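You operate a simulated robot arm through the tools that you are given. There is no shell and no other tool.

You run a simulated robot arm. Do the job below in one go: nothing can be reset, and whatever is moved stays where it is left.

JOB
Switch the leak tester on and test the finished cap that the card names, at the card's pressure.
Fine: leave the cap under the lid.

Only the result counts: the job must be done as asked and must still hold three seconds after the hand-in. Knocking over, shifting, dropping, spilling or breaking anything else fails it. A push-on lid holds only when it is set on centred and level and pressed home; a screw cap is set on level and turned clockwise until tight.

ROBOT AND FRAMES
A 7-joint arm with a two-finger gripper, fixed in place. Base frame: the origin is at the foot of the arm, x ahead of it, y to its left, z up; the work surface is at about z = 0. Readings come in mm, degrees, newtons and seconds.
With the tool pointing down near the work surface it reaches from about 220 to 560 mm from the base axis. Its first joint turns from -166.0 to 166.0 degrees. Payload 1.2 kg.
Tool frame: the origin (TCP) lies between the finger pads and is the grasp point; the fingertips stand 22 mm ahead of it; z points along the fingers, y is the line along which they close. The gripper opens to 92 mm. The gripper's body begins 65 mm behind the TCP.
Orientation is that of the tool frame in the base frame, as a unit quaternion [x, y, z, w]. With the fingers straight down and closing along the base's y, the tool's x points along the base's -x, its y along +y and its z along -z.

CONTROLS
- The arm moves only by the tool play_rows. Its argument "rows" is a list of rows, each an object of numbers (a shift or turn left out is 0, a gripper value left out holds the last): "dx", "dy", "dz": the shift along the tool's x, y, z in mm; "ax", "ay", "az": the turn, a rotation vector about the tool's x, y, z in degrees. In form: [{"dx": .., "dy": .., "dz": .., "ax": .., "ay": .., "az": ..}, ...]. A call has 1 to 20 rows; each row is the pose to reach, as a shift and turn from the pose commanded when the call began, along the tool's axes at that moment. "claw" is the closure in counts, from 0 (fully open) to 255 (shut), set as the call begins (left out, the last holds). Rows are played at 5 a second. More than 50 mm and 8.6 degrees between two rows, or a gripper value outside its range, and nothing of the call is played. Where a pose cannot be reached the arm comes as near as it can. A force on the tool above 40 N (or 10 N above the force at the start of the call, whichever is more), or a blocked arm, ends the call early, and 0.2 s more pass. Each finger halts on what it meets, pressing with about 26 N; the grip force reading is that of the motor and also rises with nothing between the fingers. The clock runs only during rows and for 0.2 s after the last one: add rows that repeat a pose to give the fingers time. The reply holds the time, the measured pose of the TCP, the force on the tool along the base axes, the opening and the grip force, in the units named above and with some noise, with the torque about the TCP (base axes, N m) and any sound that the robot's microphone picked up.
- Cameras (640 x 400 px; columns grow to the right, rows downward): "scene" is fixed at [407.3, 649.3, 762.8]; the picture's right is [-0.98, -0.18, 0.00], its down [-0.13, 0.70, -0.70] and it looks along [0.13, -0.69, -0.71] (base axes); focal length 322 px, centre (320, 200). "wrist" rides on the gripper at [71, 19, -102] in the tool frame; the picture's right is [-0.26, 0.97, 0.00], its down [-0.75, -0.21, -0.62] and it looks along [-0.60, -0.16, 0.78] (tool axes); focal length 280 px, centre (320, 200). There is no depth. A picture from a camera that has moved, and an enlarged one, comes with that camera's place and axes in the base frame and with its lens. The place of the scene camera against the robot may be out by one fixed shift of up to 12 mm in any direction.
- get_image(camera): a new picture of that camera. No time passes.
- close_up(camera, box): a new picture of the part [left, top, right, bottom] of that camera's present view, enlarged. No time passes.
- close_job(): hands the job in; it is judged then, once.

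Places have to be worked out from the pictures, the camera data and where the tool is seen. Open the gripper and draw the arm clear of the work before you hand the job in, unless the task says otherwise.

The tools are called after ">>>" by a JSON object that holds its "method" and its "body". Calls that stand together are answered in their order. play_rows: Moves the arm, as the interface text tells. Its arguments: {"type":"object","properties":{"rows":{"type":"array","items":{"type":"object","properties":{"dx":{"type":"number"},"dy":{"type":"number"},"dz":{"type":"number"},"ax":{"type":"number"},"ay":{"type":"number"},"az":{"type":"number"}}}},"claw":{"type":"number"}},"required":["rows"]} The other tools are called the same way: get_image (camera) takes a picture; close_up (camera, box) takes an enlarged picture of a part of a camera's view; close_job () hands the job in.

At the start:

```text
clock: 0.0
ee_pos: [318.5, 95.1, 378.7]
orientation: [0.0, 1.0, 0.0, 0.0]
ft_force: [-0.2, 0.0, -0.3]
wrist_torque: [0.02, -0.02, -0.02]
gripper_width: 91.7
gripper_force: 0.1
```

scene: 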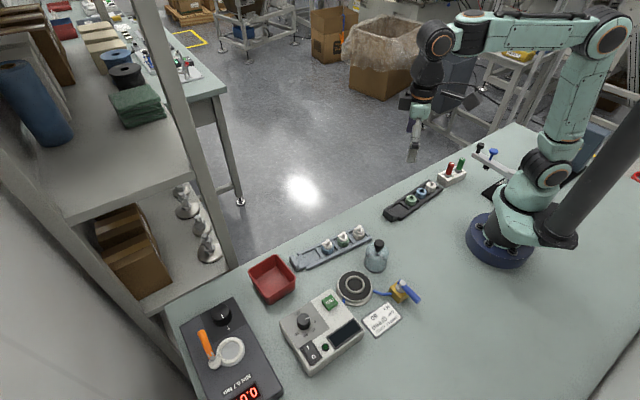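
wrist: 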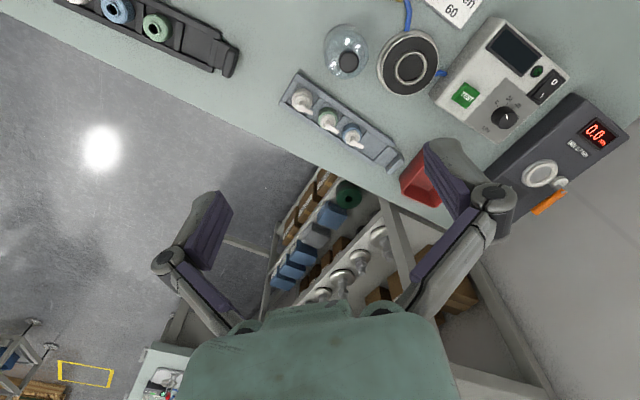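

I start by looking at the card, the tester, and the caps in close-up.

>>> {"method": "close_up", "body": {"camera": "scene", "box": [270, 260, 430, 360]}}

>>> {"method": "close_up", "body": {"camera": "scene", "box": [350, 300, 414, 340]}}

>>> {"method": "close_up", "body": {"camera": "scene", "box": [280, 210, 408, 290]}}

>>> {"method": "close_up", "body": {"camera": "scene", "box": [370, 140, 498, 220]}}

>>> {"method": "close_up", "body": {"camera": "scene", "box": [280, 290, 376, 380]}}

>>> {"method": "close_up", "body": {"camera": "wrist", "box": [280, 0, 600, 200]}}

```text
4.00 times, centred on (350, 310) of scene
camera zoom: at [407.3, 649.3, 762.8], right [-0.98, -0.18, 0.0], down [-0.13, 0.7, -0.7], along [0.13, -0.69, -0.71], focal length 1289 px, centre (200, -240)
```

zoom: 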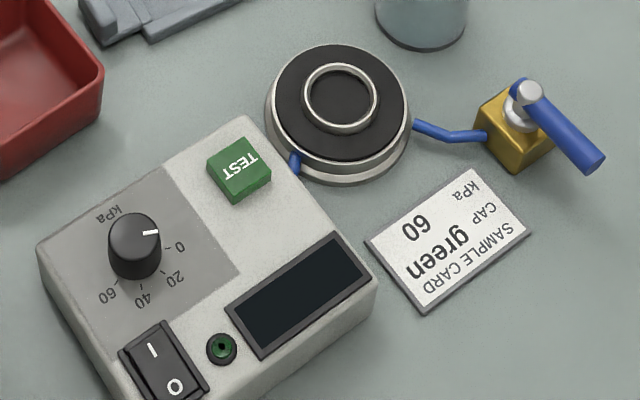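

```text
10.00 times, centred on (382, 320) of scene
camera zoom: at [407.3, 649.3, 762.8], right [-0.98, -0.18, 0.0], down [-0.13, 0.7, -0.7], along [0.13, -0.69, -0.71], focal length 3223 px, centre (-300, -1000)
```

zoom: 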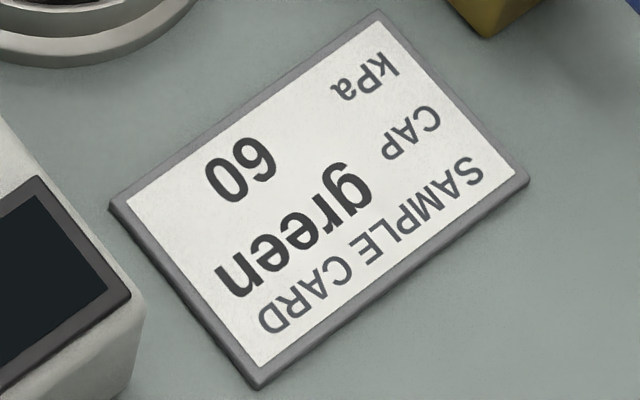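

```text
5.00 times, centred on (344, 250) of scene
camera zoom: at [407.3, 649.3, 762.8], right [-0.98, -0.18, 0.0], down [-0.13, 0.7, -0.7], along [0.13, -0.69, -0.71], focal length 1611 px, centre (200, -50)
```

zoom: 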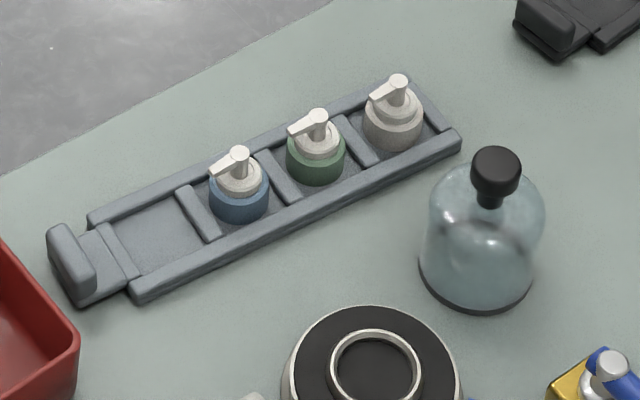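

```text
5.00 times, centred on (434, 180) of scene
camera zoom: at [407.3, 649.3, 762.8], right [-0.98, -0.18, 0.0], down [-0.13, 0.7, -0.7], along [0.13, -0.69, -0.71], focal length 1611 px, centre (-250, 300)
```

zoom: 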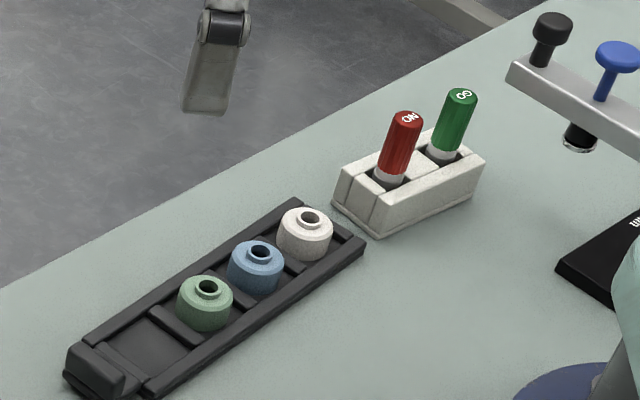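

```text
4.44 times, centred on (328, 335) of scene
camera zoom: at [407.3, 649.3, 762.8], right [-0.98, -0.18, 0.0], down [-0.13, 0.7, -0.7], along [0.13, -0.69, -0.71], focal length 1432 px, centre (284, -400)
```

zoom: 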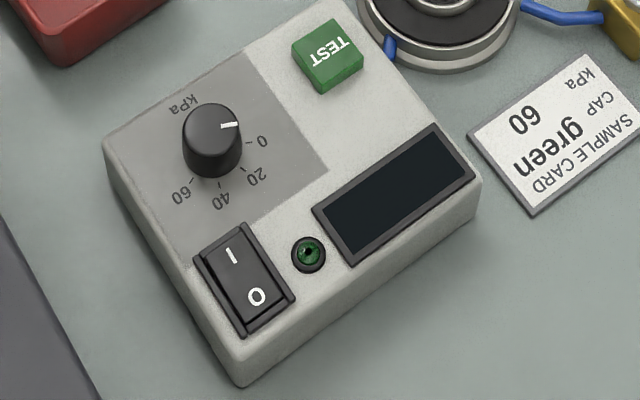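

```text
2.00 times, centred on (440, 100) of wrist
camera zoom: at [248.2, 114.0, 480.4], right [0.26, 0.96, 0.0], down [0.75, -0.21, 0.62], along [0.6, -0.16, -0.78], focal length 561 px, centre (80, 400)
```

zoom: 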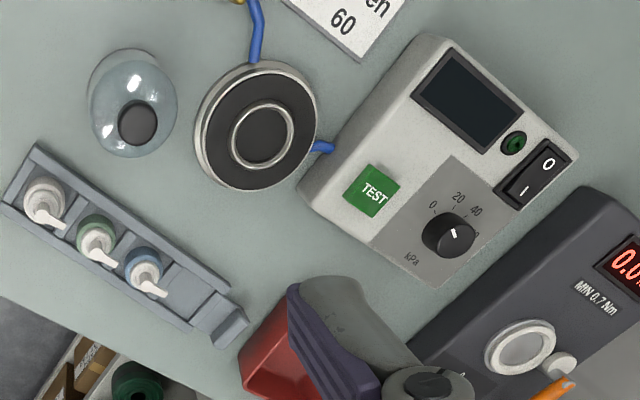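

The card asks for the green cap at 60 kPa. The finished caps (with nozzles) are in the grey tray, and the bell lid, plate and valve are nearby. I'll move the wrist camera toward the tester for better measurements.

>>> {"method": "play_rows", "body": {"rows": [{"dx": 5, "dy": 40, "dz": 10}, {"dx": 10, "dy": 80, "dz": 20}, {"dx": 15, "dy": 120, "dz": 30}, {"dx": 18, "dy": 160, "dz": 38}, {"dx": 18, "dy": 195, "dz": 38}, {"dx": 18, "dy": 195, "dz": 38}, {"dx": 18, "dy": 195, "dz": 38}]}}

>>> {"method": "get_image", "body": {"camera": "wrist"}}

```text
clock: 1.6
ee_pos: [301.4, 291.0, 339.1]
orientation: [0.0, 1.0, 0.001, 0.0]
ft_force: [-1.0, 0.4, -0.2]
wrist_torque: [0.0, 0.01, 0.02]
gripper_width: 92.1
gripper_force: 0.1
```

```text
taken
camera wrist: at [230.7, 309.5, 441.7], right [0.26, 0.96, 0.0], down [0.75, -0.21, 0.62], along [0.6, -0.16, -0.78], focal length 280 px, centre (320, 200)
```

wrist: 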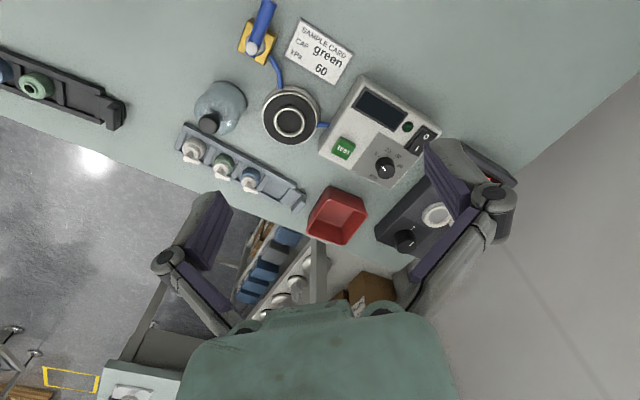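

>>> {"method": "close_up", "body": {"camera": "wrist", "box": [310, 60, 470, 160]}}

>>> {"method": "close_up", "body": {"camera": "wrist", "box": [310, 110, 470, 210]}}

>>> {"method": "close_up", "body": {"camera": "wrist", "box": [170, 60, 330, 160]}}

>>> {"method": "close_up", "body": {"camera": "wrist", "box": [220, 0, 348, 80]}}

>>> {"method": "close_up", "body": {"camera": "wrist", "box": [165, 115, 325, 215]}}

```text
4.00 times, centred on (390, 110) of wrist
camera zoom: at [230.7, 309.5, 441.7], right [0.26, 0.96, 0.0], down [0.75, -0.21, 0.62], along [0.6, -0.16, -0.78], focal length 1122 px, centre (40, 560)
```

zoom: 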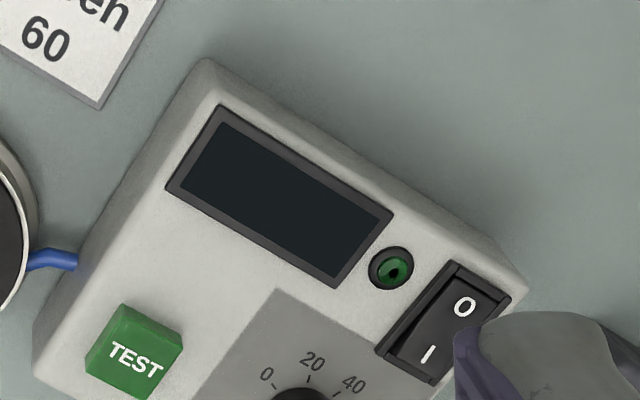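

```text
4.00 times, centred on (390, 160) of wrist
camera zoom: at [230.7, 309.5, 441.7], right [0.26, 0.96, 0.0], down [0.75, -0.21, 0.62], along [0.6, -0.16, -0.78], focal length 1122 px, centre (40, 360)
```

zoom: 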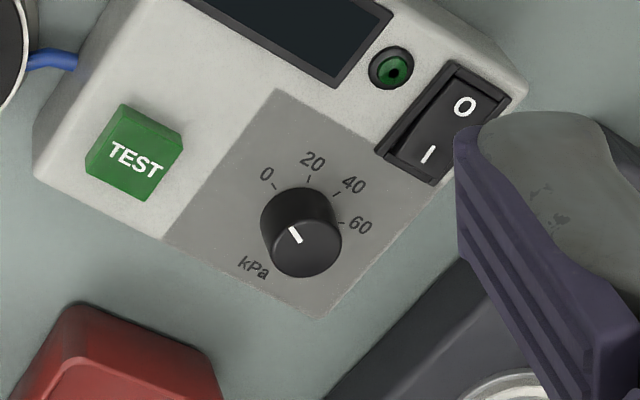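

```text
4.00 times, centred on (250, 110) of wrist
camera zoom: at [230.7, 309.5, 441.7], right [0.26, 0.96, 0.0], down [0.75, -0.21, 0.62], along [0.6, -0.16, -0.78], focal length 1122 px, centre (600, 560)
```

zoom: 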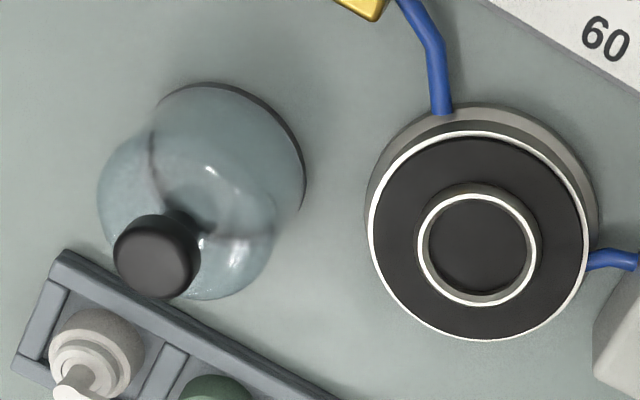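

```text
5.00 times, centred on (284, 40) of wrist
camera zoom: at [230.7, 309.5, 441.7], right [0.26, 0.96, 0.0], down [0.75, -0.21, 0.62], along [0.6, -0.16, -0.78], focal length 1402 px, centre (500, 1000)
```

zoom: 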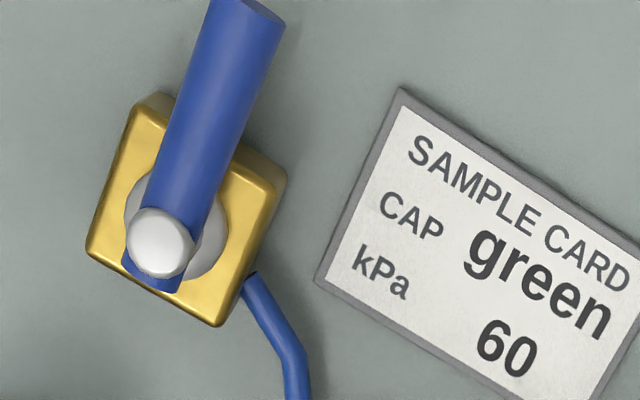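

```text
4.00 times, centred on (245, 165) of wrist
camera zoom: at [230.7, 309.5, 441.7], right [0.26, 0.96, 0.0], down [0.75, -0.21, 0.62], along [0.6, -0.16, -0.78], focal length 1122 px, centre (620, 340)
```

zoom: 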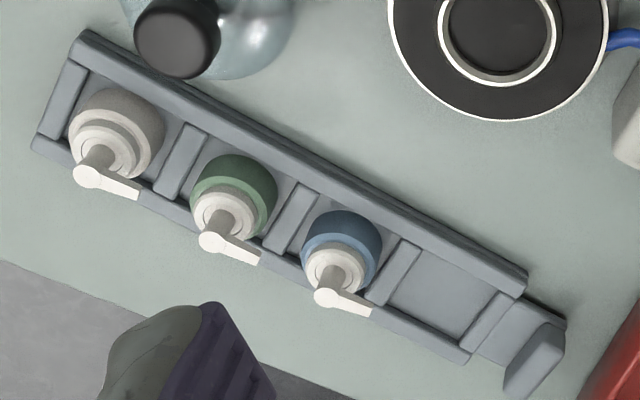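

The tester looks about 600 mm out, so I'll test the arm's reach by moving high above the dial with the tool pointing down.

>>> {"method": "play_rows", "body": {"rows": [{"dx": -30, "dy": 9, "dz": 25}, {"dx": -60, "dy": 18, "dz": 50}, {"dx": -90, "dy": 27, "dz": 75}, {"dx": -120, "dy": 36, "dz": 100}, {"dx": -150, "dy": 45, "dz": 125}, {"dx": -189, "dy": 57, "dz": 150}, {"dx": -189, "dy": 57, "dz": 180}, {"dx": -189, "dy": 57, "dz": 180}, {"dx": -189, "dy": 57, "dz": 180}]}}

>>> {"method": "get_image", "body": {"camera": "scene"}}

>>> {"method": "get_image", "body": {"camera": "wrist"}}

```text
clock: 3.6
ee_pos: [456.2, 324.0, 161.4]
orientation: [-0.001, 1.0, 0.001, 0.0]
ft_force: [-0.5, -1.5, -0.2]
wrist_torque: [-0.03, 0.0, -0.01]
gripper_width: 92.1
gripper_force: 0.0
out of reach, approached as far as the arm can: row 5, 6, 7, 8, 9
```

```text
taken
```

scene: 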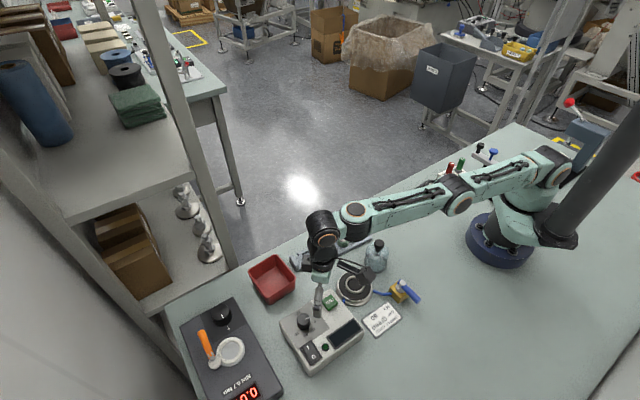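

```text
taken
camera wrist: at [384.8, 341.9, 262.3], right [0.26, 0.96, 0.0], down [0.75, -0.21, 0.62], along [0.6, -0.16, -0.78], focal length 280 px, centre (320, 200)
```

wrist: 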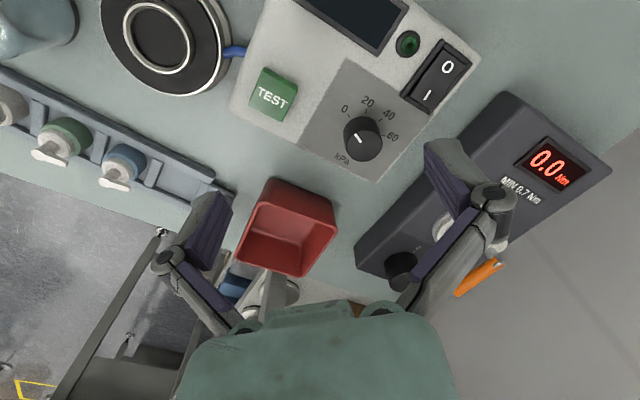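

Straight down, the arm stops at about 560 mm radius. I'll take close-ups from here to triangulate the dial, rocker, test button, plate and caps.

>>> {"method": "close_up", "body": {"camera": "wrist", "box": [320, 20, 480, 120]}}

>>> {"method": "close_up", "body": {"camera": "wrist", "box": [300, 70, 428, 150]}}

>>> {"method": "close_up", "body": {"camera": "wrist", "box": [220, 40, 348, 120]}}

>>> {"method": "close_up", "body": {"camera": "wrist", "box": [90, 0, 250, 100]}}

>>> {"method": "close_up", "body": {"camera": "wrist", "box": [0, 90, 160, 190]}}

```text
4.00 times, centred on (400, 70) of wrist
camera zoom: at [384.8, 341.9, 262.3], right [0.26, 0.96, 0.0], down [0.75, -0.21, 0.62], along [0.6, -0.16, -0.78], focal length 1122 px, centre (0, 720)
```

zoom: 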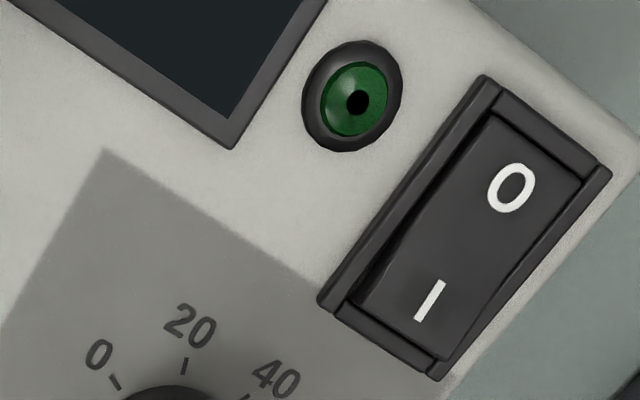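

```text
5.00 times, centred on (364, 110) of wrist
camera zoom: at [384.8, 341.9, 262.3], right [0.26, 0.96, 0.0], down [0.75, -0.21, 0.62], along [0.6, -0.16, -0.78], focal length 1402 px, centre (100, 650)
```

zoom: 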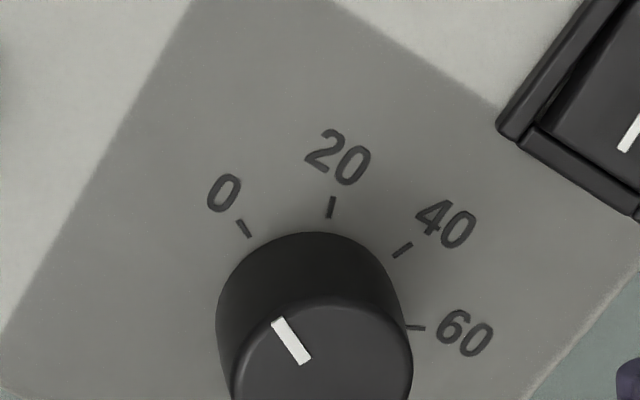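

```text
5.00 times, centred on (284, 80) of wrist
camera zoom: at [384.8, 341.9, 262.3], right [0.26, 0.96, 0.0], down [0.75, -0.21, 0.62], along [0.6, -0.16, -0.78], focal length 1402 px, centre (500, 800)
```

zoom: 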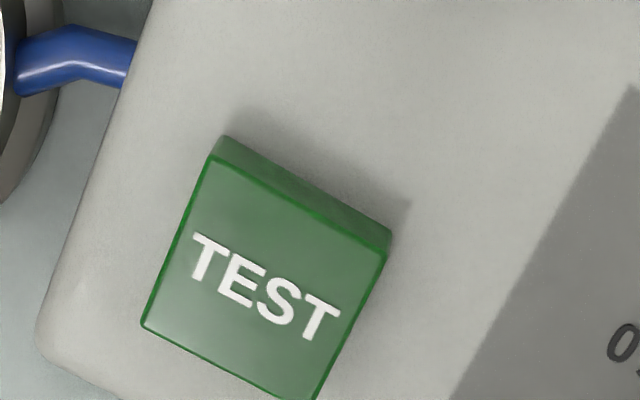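

```text
4.00 times, centred on (170, 50) of wrist
camera zoom: at [384.8, 341.9, 262.3], right [0.26, 0.96, 0.0], down [0.75, -0.21, 0.62], along [0.6, -0.16, -0.78], focal length 1122 px, centre (920, 800)
```

zoom: 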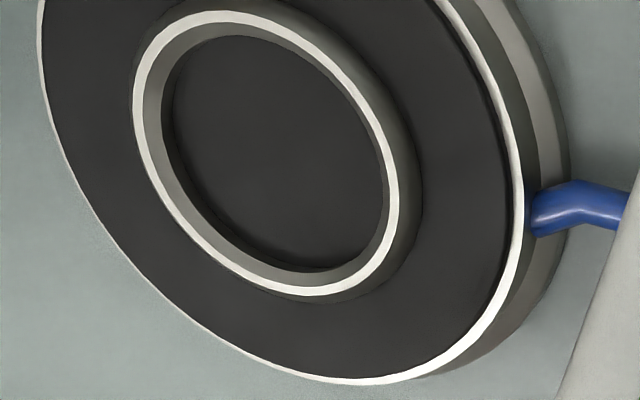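

```text
4.00 times, centred on (80, 140) of wrist
camera zoom: at [384.8, 341.9, 262.3], right [0.26, 0.96, 0.0], down [0.75, -0.21, 0.62], along [0.6, -0.16, -0.78], focal length 1122 px, centre (1280, 440)
```

zoom: 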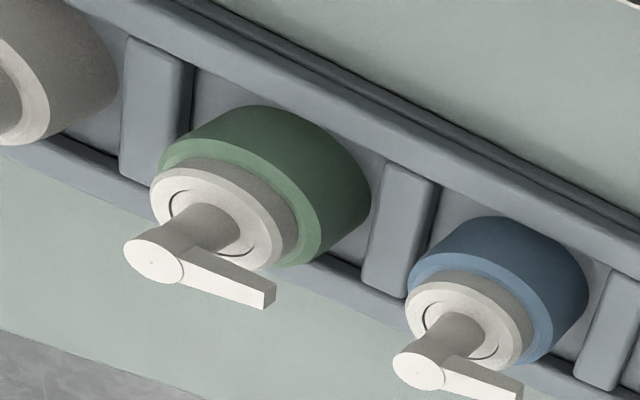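

Triangulated positions: dial axis ≈ (493, 348), rocker "I" ≈ (473, 401, 48), TEST ≈ (442.5, 290, 54), plate centre ≈ (387, 218), bell knob ≈ (338.5, 129, 90), green nozzle top ≈ (437, 77, 50). I'll now go to view the valve and bell from closer.

>>> {"method": "play_rows", "body": {"rows": [{"dx": 15, "dy": -5, "dz": -35}, {"dx": 50, "dy": -30, "dz": -65}, {"dx": 85, "dy": -60, "dz": -70}, {"dx": 120, "dy": -90, "dz": -70}, {"dx": 155, "dy": -120, "dz": -70}, {"dx": 190, "dy": -145, "dz": -70}, {"dx": 206, "dy": -154, "dz": -70}, {"dx": 206, "dy": -154, "dz": -70}, {"dx": 206, "dy": -154, "dz": -70}]}}

>>> {"method": "get_image", "body": {"camera": "wrist"}}

```text
refused: row 2 steps farther than a row can; nothing moved
```

```text
taken
camera wrist: at [384.8, 341.9, 262.3], right [0.26, 0.96, 0.0], down [0.75, -0.21, 0.62], along [0.6, -0.16, -0.78], focal length 280 px, centre (320, 200)
```

wrist: 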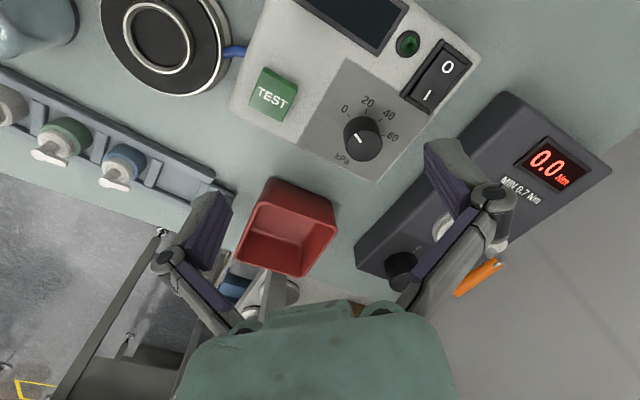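

A row step was slightly too long; I'll repeat the move with smaller steps.

>>> {"method": "play_rows", "body": {"rows": [{"dx": 15, "dy": -5, "dz": -30}, {"dx": 40, "dy": -25, "dz": -60}, {"dx": 75, "dy": -55, "dz": -70}, {"dx": 110, "dy": -85, "dz": -70}, {"dx": 145, "dy": -110, "dz": -70}, {"dx": 180, "dy": -135, "dz": -70}, {"dx": 206, "dy": -154, "dz": -70}, {"dx": 206, "dy": -154, "dz": -70}, {"dx": 206, "dy": -154, "dz": -70}]}}

>>> {"method": "get_image", "body": {"camera": "wrist"}}

```text
clock: 5.6
ee_pos: [248.1, 169.2, 228.5]
orientation: [0.0, 1.0, 0.001, 0.001]
ft_force: [0.3, 1.4, 0.1]
wrist_torque: [-0.02, 0.03, 0.01]
gripper_width: 91.7
gripper_force: 0.1
```

```text
taken
camera wrist: at [176.5, 187.2, 330.5], right [0.26, 0.96, 0.0], down [0.75, -0.21, 0.62], along [0.6, -0.16, -0.78], focal length 280 px, centre (320, 200)
```

wrist: 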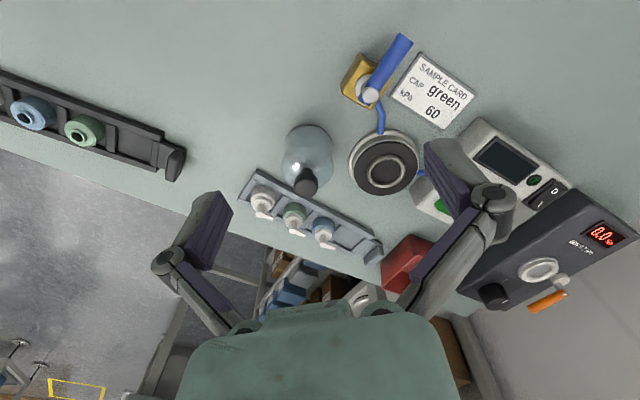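

>>> {"method": "close_up", "body": {"camera": "wrist", "box": [330, 30, 426, 90]}}

>>> {"method": "close_up", "body": {"camera": "wrist", "box": [330, 90, 458, 210]}}

>>> {"method": "close_up", "body": {"camera": "wrist", "box": [230, 110, 390, 270]}}

>>> {"method": "close_up", "body": {"camera": "scene", "box": [360, 260, 440, 320]}}

```text
6.67 times, centred on (378, 60) of wrist
camera zoom: at [176.5, 187.2, 330.5], right [0.26, 0.96, 0.0], down [0.75, -0.21, 0.62], along [0.6, -0.16, -0.78], focal length 1869 px, centre (-67, 1133)
```

zoom: 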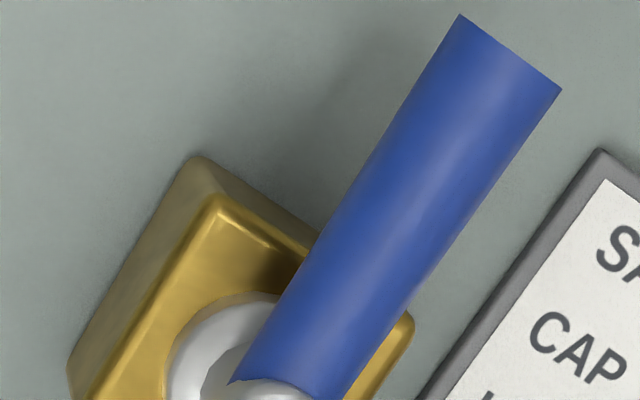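

```text
3.33 times, centred on (394, 150) of wrist
camera zoom: at [176.5, 187.2, 330.5], right [0.26, 0.96, 0.0], down [0.75, -0.21, 0.62], along [0.6, -0.16, -0.78], focal length 935 px, centre (73, 367)
```

zoom: 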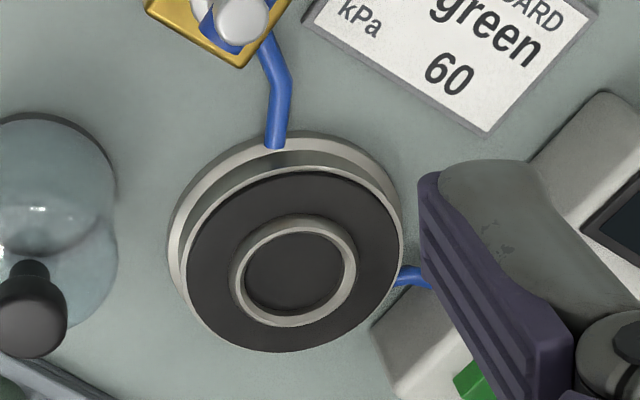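

```text
2.50 times, centred on (310, 190) of wrist
camera zoom: at [176.5, 187.2, 330.5], right [0.26, 0.96, 0.0], down [0.75, -0.21, 0.62], along [0.6, -0.16, -0.78], focal length 701 px, centre (345, 225)
```

zoom: 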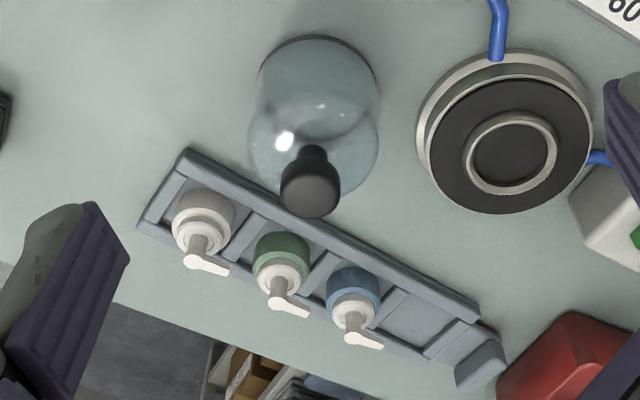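

```text
6.67 times, centred on (400, 290) of scene
camera zoom: at [407.3, 649.3, 762.8], right [-0.98, -0.18, 0.0], down [-0.13, 0.7, -0.7], along [0.13, -0.69, -0.71], focal length 2148 px, centre (-213, -400)
```

zoom: 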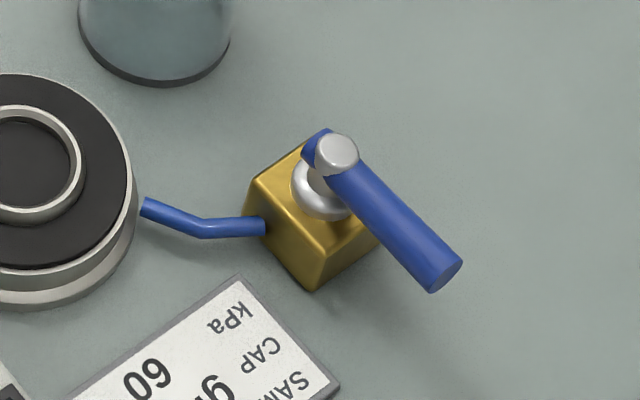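

The valve lever stands perpendicular to the hose port, which would be the closed position for a vent; I'll check again once the display is live. Now I'll close the fingers, yaw 40° toward the tester and move near it, staying high.

>>> {"method": "play_rows", "body": {"claw": 255, "rows": [{"dx": -25, "dy": 27, "az": -6.6}, {"dx": -50, "dy": 54, "az": -13.3}, {"dx": -75, "dy": 81, "az": -20}, {"dx": -100, "dy": 107, "az": -26.6}, {"dx": -125, "dy": 134, "az": -33.3}, {"dx": -145, "dy": 155, "az": -40}, {"dx": -145, "dy": 155, "az": -40}, {"dx": -145, "dy": 155, "az": -40}]}}

```text
clock: 7.4
ee_pos: [393.9, 323.4, 231.6]
orientation: [-0.343, 0.939, 0.001, 0.001]
ft_force: [0.4, 0.4, -0.7]
wrist_torque: [0.01, -0.06, 0.05]
gripper_width: 0.2
gripper_force: 26.2
```

Yaw is right. Now I'll tilt the tool 30° outward and move to about 35 mm above the "I" end of the rocker.

>>> {"method": "play_rows", "body": {"rows": [{"dx": -20, "dy": 1, "dz": 10, "ay": -6}, {"dx": -40, "dy": 2, "dz": 25, "ay": -12}, {"dx": -60, "dy": 3, "dz": 50, "ay": -18}, {"dx": -80, "dy": 4, "dz": 75, "ay": -24}, {"dx": -95, "dy": 5, "dz": 95, "ay": -30}, {"dx": -107, "dy": 6.5, "dz": 110, "ay": -30}, {"dx": -107, "dy": 6.5, "dz": 110, "ay": -30}, {"dx": -107, "dy": 6.5, "dz": 110, "ay": -30}]}}

>>> {"method": "get_image", "body": {"camera": "scene"}}

>>> {"method": "close_up", "body": {"camera": "scene", "box": [260, 270, 388, 370]}}

>>> {"method": "get_image", "body": {"camera": "wrist"}}

```text
clock: 9.2
ee_pos: [472.0, 398.4, 118.6]
orientation: [-0.33, 0.908, 0.09, 0.244]
ft_force: [0.2, -0.2, -0.2]
wrist_torque: [0.02, 0.0, 0.05]
gripper_width: 0.2
gripper_force: 26.5
```

```text
taken
```

scene: 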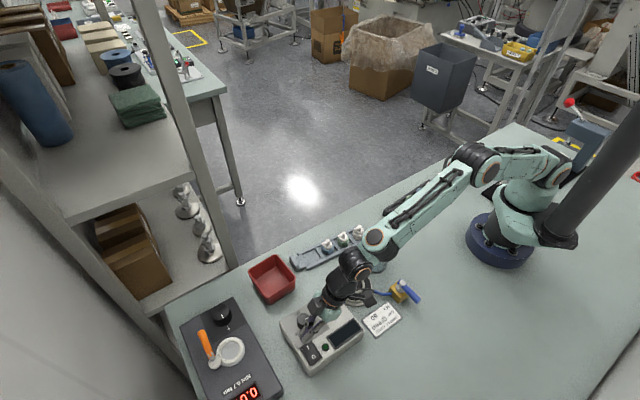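

```text
4.00 times, centred on (324, 320) of scene
camera zoom: at [407.3, 649.3, 762.8], right [-0.98, -0.18, 0.0], down [-0.13, 0.7, -0.7], along [0.13, -0.69, -0.71], focal length 1289 px, centre (304, -280)
```

zoom: 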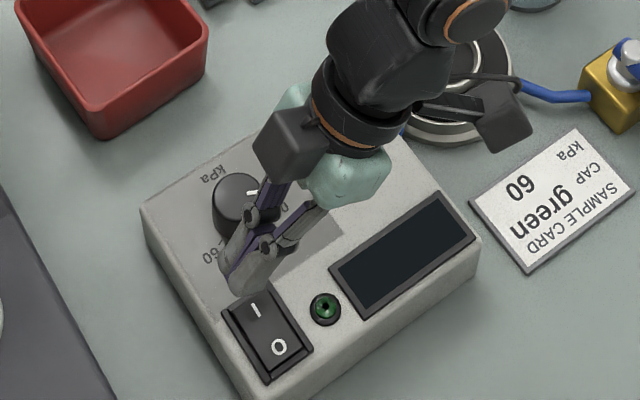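

```text
taken
camera wrist: at [373.2, 338.8, 171.8], right [-0.45, 0.88, 0.13], down [0.39, 0.06, 0.92], along [0.8, 0.46, -0.37], focal length 280 px, centre (320, 200)
```

wrist: 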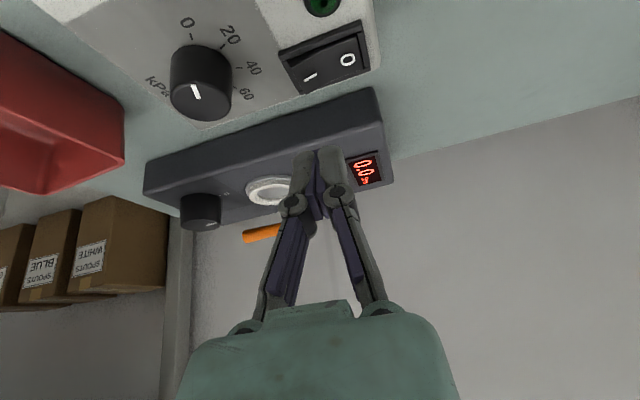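

The fingertip edge is right above the "I" end. I'll lower vertically by 42 mm and then check.

>>> {"method": "play_rows", "body": {"rows": [{"dx": 10, "dz": 17.3}, {"dx": 18, "dz": 31.2}, {"dx": 21, "dz": 36.4}, {"dx": 21, "dz": 36.4}]}}

>>> {"method": "close_up", "body": {"camera": "scene", "box": [284, 320, 348, 360]}}

>>> {"method": "get_image", "body": {"camera": "wrist"}}

```text
clock: 10.2
ee_pos: [472.0, 397.9, 77.4]
orientation: [-0.33, 0.908, 0.09, 0.244]
ft_force: [0.0, -0.1, -0.3]
wrist_torque: [-0.02, -0.02, -0.02]
gripper_width: 0.0
gripper_force: 25.9
```

```text
10.00 times, centred on (316, 340) of scene
camera zoom: at [407.3, 649.3, 762.8], right [-0.98, -0.18, 0.0], down [-0.13, 0.7, -0.7], along [0.13, -0.69, -0.71], focal length 3223 px, centre (360, -1200)
```

zoom: 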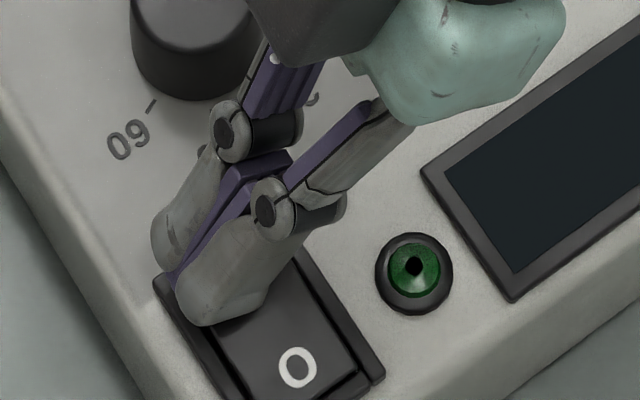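

```text
taken
camera wrist: at [373.5, 339.7, 129.3], right [-0.45, 0.88, 0.13], down [0.39, 0.06, 0.92], along [0.8, 0.46, -0.37], focal length 280 px, centre (320, 200)
```

wrist: 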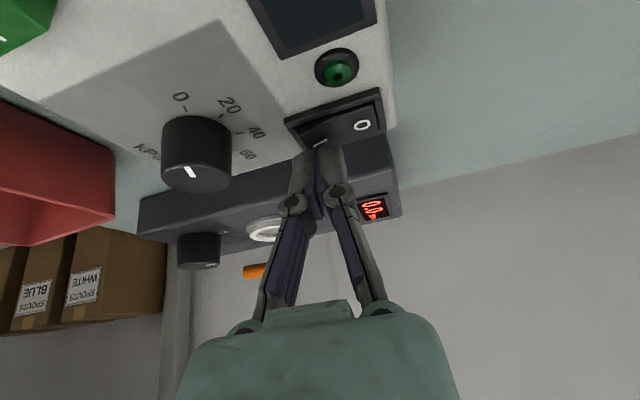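

The fingertip sits over the "I" half; I'll press down slowly and see whether the force rises and the display comes on.

>>> {"method": "play_rows", "body": {"rows": [{"dx": 1, "dz": 1.73}, {"dx": 2, "dz": 3.46}, {"dx": 3, "dz": 5.2}, {"dx": 4, "dz": 6.93}, {"dx": 4.5, "dz": 7.8}, {"dx": 5, "dz": 8.66}, {"dx": 5.5, "dz": 9.5}]}}

>>> {"method": "close_up", "body": {"camera": "scene", "box": [284, 300, 380, 360]}}

```text
clock: 11.2
ee_pos: [475.6, 398.4, 73.2]
orientation: [-0.33, 0.906, 0.093, 0.249]
ft_force: [-0.8, -1.0, 5.1]
wrist_torque: [0.02, 0.02, 0.0]
gripper_width: 0.0
gripper_force: 26.5
stopped in row 4: the force on the tool passed its limit at 44 N (the readings are from after the stop); the commanded pose is now the measured one
```

```text
6.67 times, centred on (332, 330) of scene
camera zoom: at [407.3, 649.3, 762.8], right [-0.98, -0.18, 0.0], down [-0.13, 0.7, -0.7], along [0.13, -0.69, -0.71], focal length 2148 px, centre (240, -667)
```

zoom: 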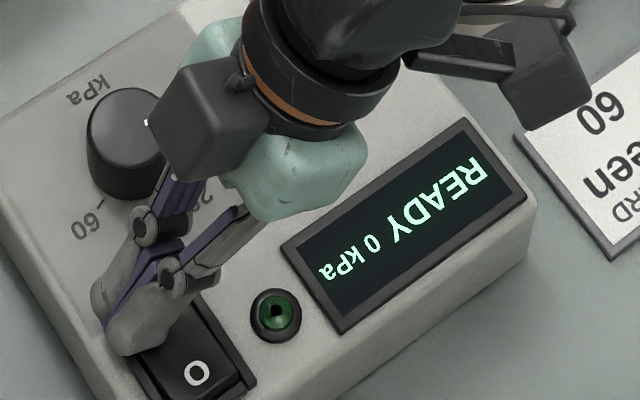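

The display reads "READY 0 kPa", so power is on. Lifting off the rocker first.

>>> {"method": "play_rows", "body": {"rows": [{"dx": -15, "dz": -26}, {"dx": -30, "dz": -52}, {"dx": -30, "dz": -52}]}}

>>> {"method": "close_up", "body": {"camera": "wrist", "box": [120, 0, 400, 175]}}

```text
clock: 12.0
ee_pos: [473.4, 398.9, 133.5]
orientation: [-0.33, 0.907, 0.09, 0.247]
ft_force: [-0.1, 0.6, 0.4]
wrist_torque: [-0.02, 0.0, -0.03]
gripper_width: 0.0
gripper_force: 25.7
```

```text
2.29 times, centred on (260, 88) of wrist
camera zoom: at [375.5, 339.8, 184.7], right [-0.45, 0.88, 0.14], down [0.39, 0.06, 0.92], along [0.81, 0.46, -0.37], focal length 641 px, centre (457, 457)
```

zoom: 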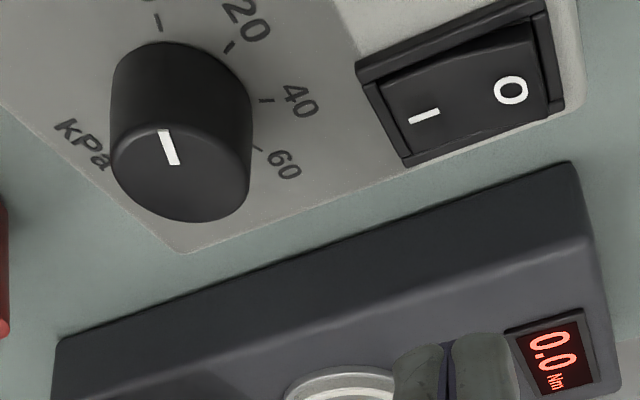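

The rocker is latched on. Now I'll open to about 46 mm, yaw +28° to 68° and position above the dial.

>>> {"method": "play_rows", "body": {"claw": 128, "rows": [{"dx": 7.4, "dy": -13.7, "dz": 1, "ax": -3.5, "az": -6.05}, {"dx": 14.8, "dy": -27.4, "dz": 2, "ax": -7, "az": -12.1}, {"dx": 22.2, "dy": -41.1, "dz": 3, "ax": -10.5, "az": -18.15}, {"dx": 29.7, "dy": -54.9, "dz": 4.2, "ax": -14, "az": -24.2}, {"dx": 29.7, "dy": -54.9, "dz": 4.2, "ax": -14, "az": -24.2}, {"dx": 29.7, "dy": -54.9, "dz": 4.2, "ax": -14, "az": -24.2}]}}

>>> {"method": "get_image", "body": {"camera": "wrist"}}

>>> {"method": "close_up", "body": {"camera": "scene", "box": [260, 270, 388, 370]}}

```text
clock: 13.4
ee_pos: [491.3, 341.2, 113.8]
orientation: [-0.54, 0.8, 0.147, 0.219]
ft_force: [-0.4, -0.2, 0.6]
wrist_torque: [-0.01, 0.02, -0.04]
gripper_width: 45.8
gripper_force: 0.0
```

```text
taken
camera wrist: at [431.2, 242.4, 165.7], right [-0.81, 0.57, 0.13], down [0.31, 0.23, 0.92], along [0.5, 0.79, -0.37], focal length 280 px, centre (320, 200)
```

wrist: 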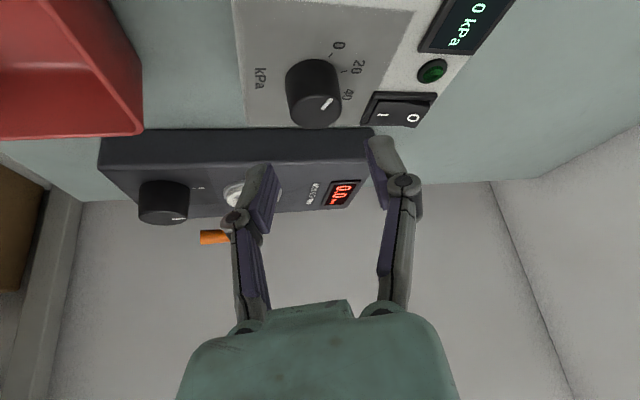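

```text
4.00 times, centred on (324, 320) of scene
camera zoom: at [407.3, 649.3, 762.8], right [-0.98, -0.18, 0.0], down [-0.13, 0.7, -0.7], along [0.13, -0.69, -0.71], focal length 1289 px, centre (304, -280)
```

zoom: 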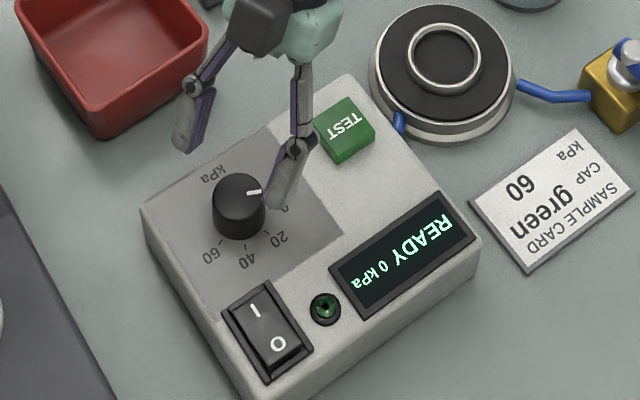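

Fingers straddle the dial from above. I'll descend 43 mm vertically so the tips come just above the panel.

>>> {"method": "play_rows", "body": {"rows": [{"dx": 8, "dz": 13.9}, {"dx": 16, "dz": 27.7}, {"dx": 21.5, "dz": 37.2}, {"dx": 21.5, "dz": 37.2}]}}

>>> {"method": "close_up", "body": {"camera": "scene", "box": [270, 290, 350, 340]}}

>>> {"method": "get_image", "body": {"camera": "wrist"}}

```text
clock: 14.4
ee_pos: [491.7, 341.1, 71.8]
orientation: [-0.54, 0.8, 0.147, 0.218]
ft_force: [-0.2, -0.4, 0.0]
wrist_torque: [0.02, -0.04, -0.01]
gripper_width: 45.6
gripper_force: 0.1
```

```text
8.00 times, centred on (310, 315) of scene
camera zoom: at [407.3, 649.3, 762.8], right [-0.98, -0.18, 0.0], down [-0.13, 0.7, -0.7], along [0.13, -0.69, -0.71], focal length 2578 px, centre (400, -720)
```

zoom: 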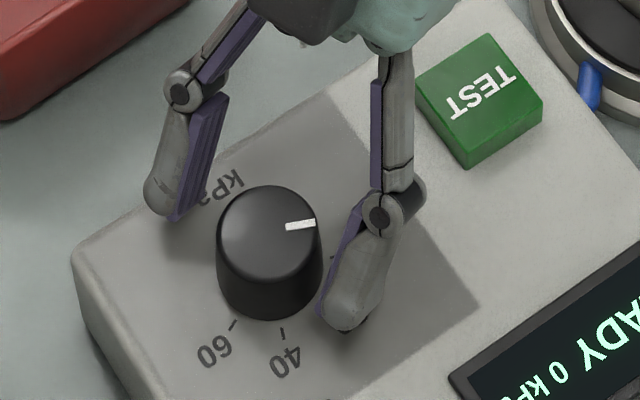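

```text
taken
camera wrist: at [431.9, 242.9, 122.6], right [-0.81, 0.57, 0.13], down [0.31, 0.23, 0.92], along [0.5, 0.79, -0.37], focal length 280 px, centre (320, 200)
```

wrist: 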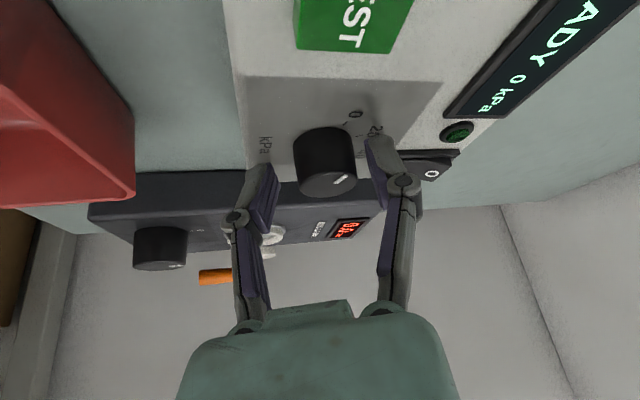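

Fingers are well placed around the dial. I'll nudge down 2 mm and 1 mm sideways, then close on it.

>>> {"method": "play_rows", "body": {"rows": [{"dx": 1, "dy": 1, "dz": 1.7}, {"dx": 1, "dy": 1, "dz": 1.7}]}}

>>> {"method": "play_rows", "body": {"claw": 255, "rows": [{"dx": 0}, {"dx": 0}, {"dx": 0}]}}

>>> {"method": "close_up", "body": {"camera": "scene", "box": [270, 290, 350, 340]}}

```text
clock: 15.0
ee_pos: [490.9, 342.1, 69.1]
orientation: [-0.539, 0.8, 0.147, 0.218]
ft_force: [0.3, -0.3, 1.3]
wrist_torque: [-0.02, -0.01, 0.04]
gripper_width: 45.7
gripper_force: 0.0
```

```text
clock: 15.8
ee_pos: [490.3, 342.7, 69.3]
orientation: [-0.541, 0.799, 0.148, 0.218]
ft_force: [-15.9, 0.4, 9.0]
wrist_torque: [-0.07, 0.32, 0.12]
gripper_width: 29.8
gripper_force: 28.1
```

```text
8.00 times, centred on (310, 315) of scene
camera zoom: at [407.3, 649.3, 762.8], right [-0.98, -0.18, 0.0], down [-0.13, 0.7, -0.7], along [0.13, -0.69, -0.71], focal length 2578 px, centre (400, -720)
```

zoom: 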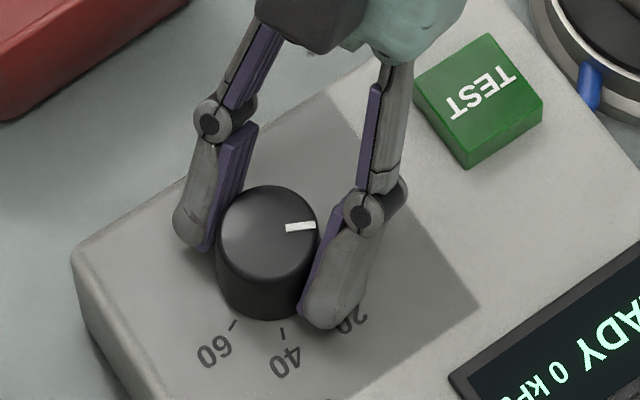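

Gripped at 29.8 mm, with a 16 N sideways force that shows the tool is slightly off-centre. I'll shift 1.2 mm along tool +y to relax it.

>>> {"method": "play_rows", "body": {"rows": [{"dy": 1.2}, {"dy": 1.2}]}}

```text
clock: 16.4
ee_pos: [490.0, 342.6, 68.5]
orientation: [-0.539, 0.799, 0.147, 0.22]
ft_force: [5.0, 16.6, -8.1]
wrist_torque: [0.26, -0.12, 0.0]
gripper_width: 29.4
gripper_force: 27.9
```

Now I'll rotate the gripped dial clockwise about its vertical axis, about 22° first, and watch forces and display.

>>> {"method": "play_rows", "body": {"rows": [{"dx": -0.05, "dy": 0.9, "dz": 0.03, "ax": 3.7, "az": 6.41}, {"dx": -0.2, "dy": 1.79, "dz": 0.12, "ax": 7.4, "az": 12.82}, {"dx": -0.45, "dy": 2.64, "dz": 0.26, "ax": 11.1, "az": 19.23}, {"dx": -0.45, "dy": 2.64, "dz": 0.26, "ax": 11.1, "az": 19.23}]}}

>>> {"method": "close_up", "body": {"camera": "scene", "box": [270, 290, 382, 360]}}

```text
clock: 17.4
ee_pos: [486.0, 343.8, 68.5]
orientation: [-0.374, 0.889, 0.103, 0.243]
ft_force: [2.9, 10.5, -3.1]
wrist_torque: [-0.08, -0.03, 0.05]
gripper_width: 29.7
gripper_force: 28.0
```

```text
5.71 times, centred on (326, 325) of scene
camera zoom: at [407.3, 649.3, 762.8], right [-0.98, -0.18, 0.0], down [-0.13, 0.7, -0.7], along [0.13, -0.69, -0.71], focal length 1842 px, centre (286, -514)
```

zoom: 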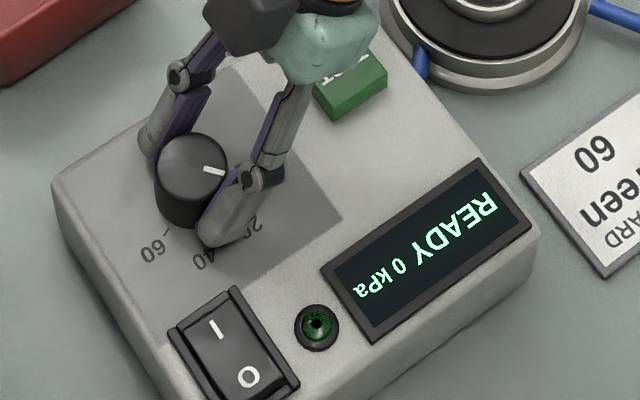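

The dial follows the grip (pointer moved about 22°). I'll continue the stroke by another ~52°.

>>> {"method": "play_rows", "body": {"rows": [{"dx": -0.05, "dy": 0.9, "dz": 0.03, "ax": 3.7, "az": 6.41}, {"dx": -0.2, "dy": 1.79, "dz": 0.12, "ax": 7.4, "az": 12.82}, {"dx": -0.45, "dy": 2.64, "dz": 0.26, "ax": 11.1, "az": 19.23}, {"dx": -0.79, "dy": 3.46, "dz": 0.46, "ax": 14.8, "az": 25.64}, {"dx": -1.22, "dy": 4.21, "dz": 0.7, "ax": 18.5, "az": 32.05}, {"dx": -1.73, "dy": 4.9, "dz": 1.0, "ax": 22.2, "az": 38.46}, {"dx": -2.31, "dy": 5.5, "dz": 1.34, "ax": 25.9, "az": 44.87}, {"dx": -2.31, "dy": 5.5, "dz": 1.34, "ax": 25.9, "az": 44.87}]}}

>>> {"method": "close_up", "body": {"camera": "scene", "box": [270, 290, 382, 360]}}

```text
clock: 19.2
ee_pos: [485.7, 349.9, 68.5]
orientation: [0.053, 0.964, -0.01, 0.262]
ft_force: [-6.0, 1.8, 6.5]
wrist_torque: [0.13, 0.17, 0.0]
gripper_width: 29.9
gripper_force: 27.6
```

```text
5.71 times, centred on (326, 325) of scene
camera zoom: at [407.3, 649.3, 762.8], right [-0.98, -0.18, 0.0], down [-0.13, 0.7, -0.7], along [0.13, -0.69, -0.71], focal length 1842 px, centre (286, -514)
```

zoom: 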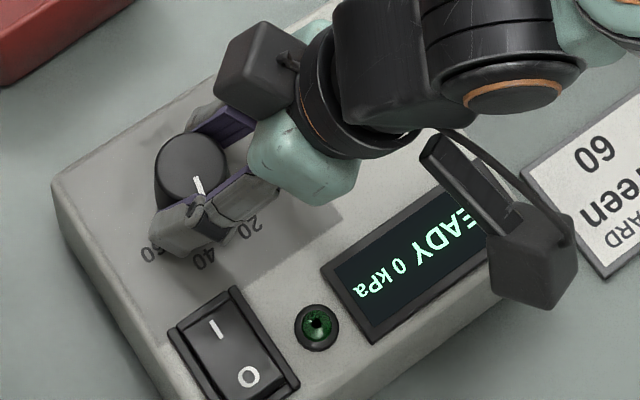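

Pointer is at about 74° of the ~133° needed (between 20 and 40). I'll release, lift, yaw back by 65° and set up for the second grip.

>>> {"method": "play_rows", "body": {"claw": 128, "rows": [{"dx": 0}, {"dx": -1, "dz": -1.7}, {"dx": -11, "dz": -19}, {"dx": -21, "dz": -36.4}, {"dx": -21.4, "dy": -0.8, "dz": -36.1, "ax": -4.08, "az": -7.07}, {"dx": -21.9, "dy": -1.6, "dz": -35.9, "ax": -8.16, "az": -14.14}, {"dx": -22.3, "dy": -2.4, "dz": -35.6, "ax": -12.24, "az": -21.2}, {"dx": -22.8, "dy": -3.2, "dz": -35.4, "ax": -16.33, "az": -28.3}, {"dx": -23.2, "dy": -4, "dz": -35.1, "ax": -20.4, "az": -35.3}, {"dx": -23.6, "dy": -4.8, "dz": -34.9, "ax": -24.5, "az": -42.4}, {"dx": -24.1, "dy": -5.6, "dz": -34.6, "ax": -28.6, "az": -49.5}, {"dx": -24.5, "dy": -6.4, "dz": -34.4, "ax": -32.65, "az": -56.55}, {"dx": -24.5, "dy": -6.4, "dz": -34.4, "ax": -32.65, "az": -56.55}]}}

>>> {"method": "close_up", "body": {"camera": "scene", "box": [270, 290, 350, 340]}}

```text
clock: 22.0
ee_pos: [487.3, 341.7, 109.7]
orientation: [-0.477, 0.839, 0.13, 0.228]
ft_force: [0.1, 1.1, 0.9]
wrist_torque: [0.02, 0.03, -0.01]
gripper_width: 45.8
gripper_force: 0.1
```

```text
8.00 times, centred on (310, 315) of scene
camera zoom: at [407.3, 649.3, 762.8], right [-0.98, -0.18, 0.0], down [-0.13, 0.7, -0.7], along [0.13, -0.69, -0.71], focal length 2578 px, centre (400, -720)
```

zoom: 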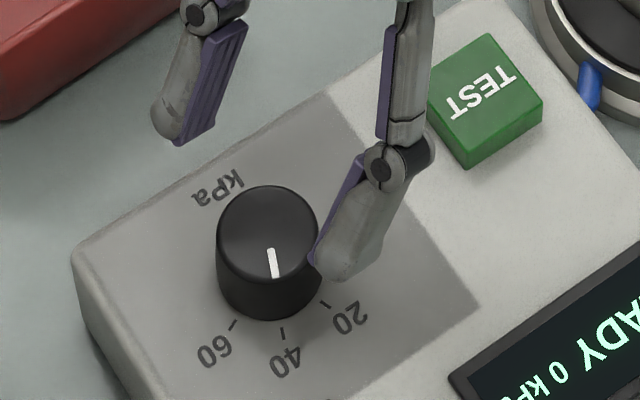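

The pointer now looks close to the 40 tick. I'll check more precisely with the wrist camera.

>>> {"method": "get_image", "body": {"camera": "wrist"}}

>>> {"method": "close_up", "body": {"camera": "wrist", "box": [250, 20, 410, 140]}}

>>> {"method": "close_up", "body": {"camera": "scene", "box": [288, 303, 320, 338]}}

```text
taken
camera wrist: at [414.7, 254.1, 162.6], right [-0.71, 0.69, 0.13], down [0.34, 0.18, 0.92], along [0.61, 0.7, -0.37], focal length 280 px, centre (320, 200)
```

wrist: 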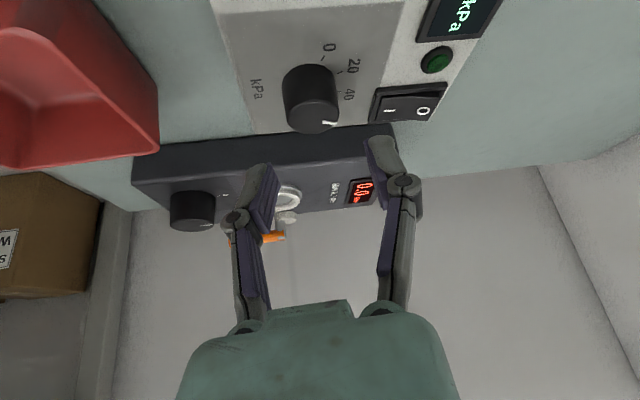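

```text
3.33 times, centred on (330, 80) of wrist
camera zoom: at [414.7, 254.1, 162.6], right [-0.71, 0.69, 0.13], down [0.34, 0.18, 0.92], along [0.61, 0.7, -0.37], focal length 935 px, centre (287, 600)
```

zoom: 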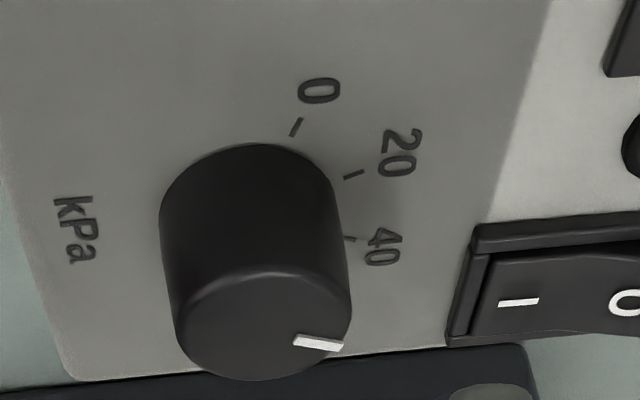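

```text
11.43 times, centred on (304, 320) of scene
camera zoom: at [407.3, 649.3, 762.8], right [-0.98, -0.18, 0.0], down [-0.13, 0.7, -0.7], along [0.13, -0.69, -0.71], focal length 3683 px, centre (503, -1177)
```

zoom: 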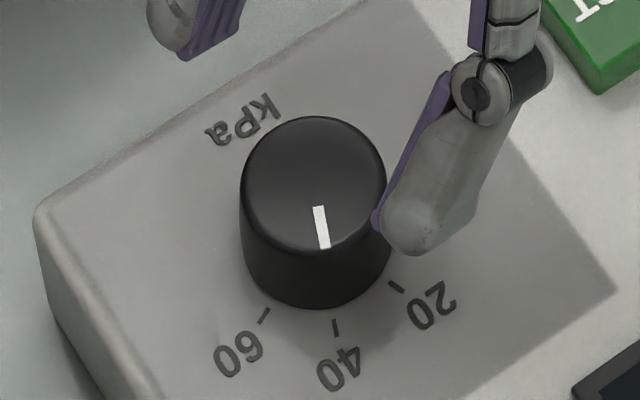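

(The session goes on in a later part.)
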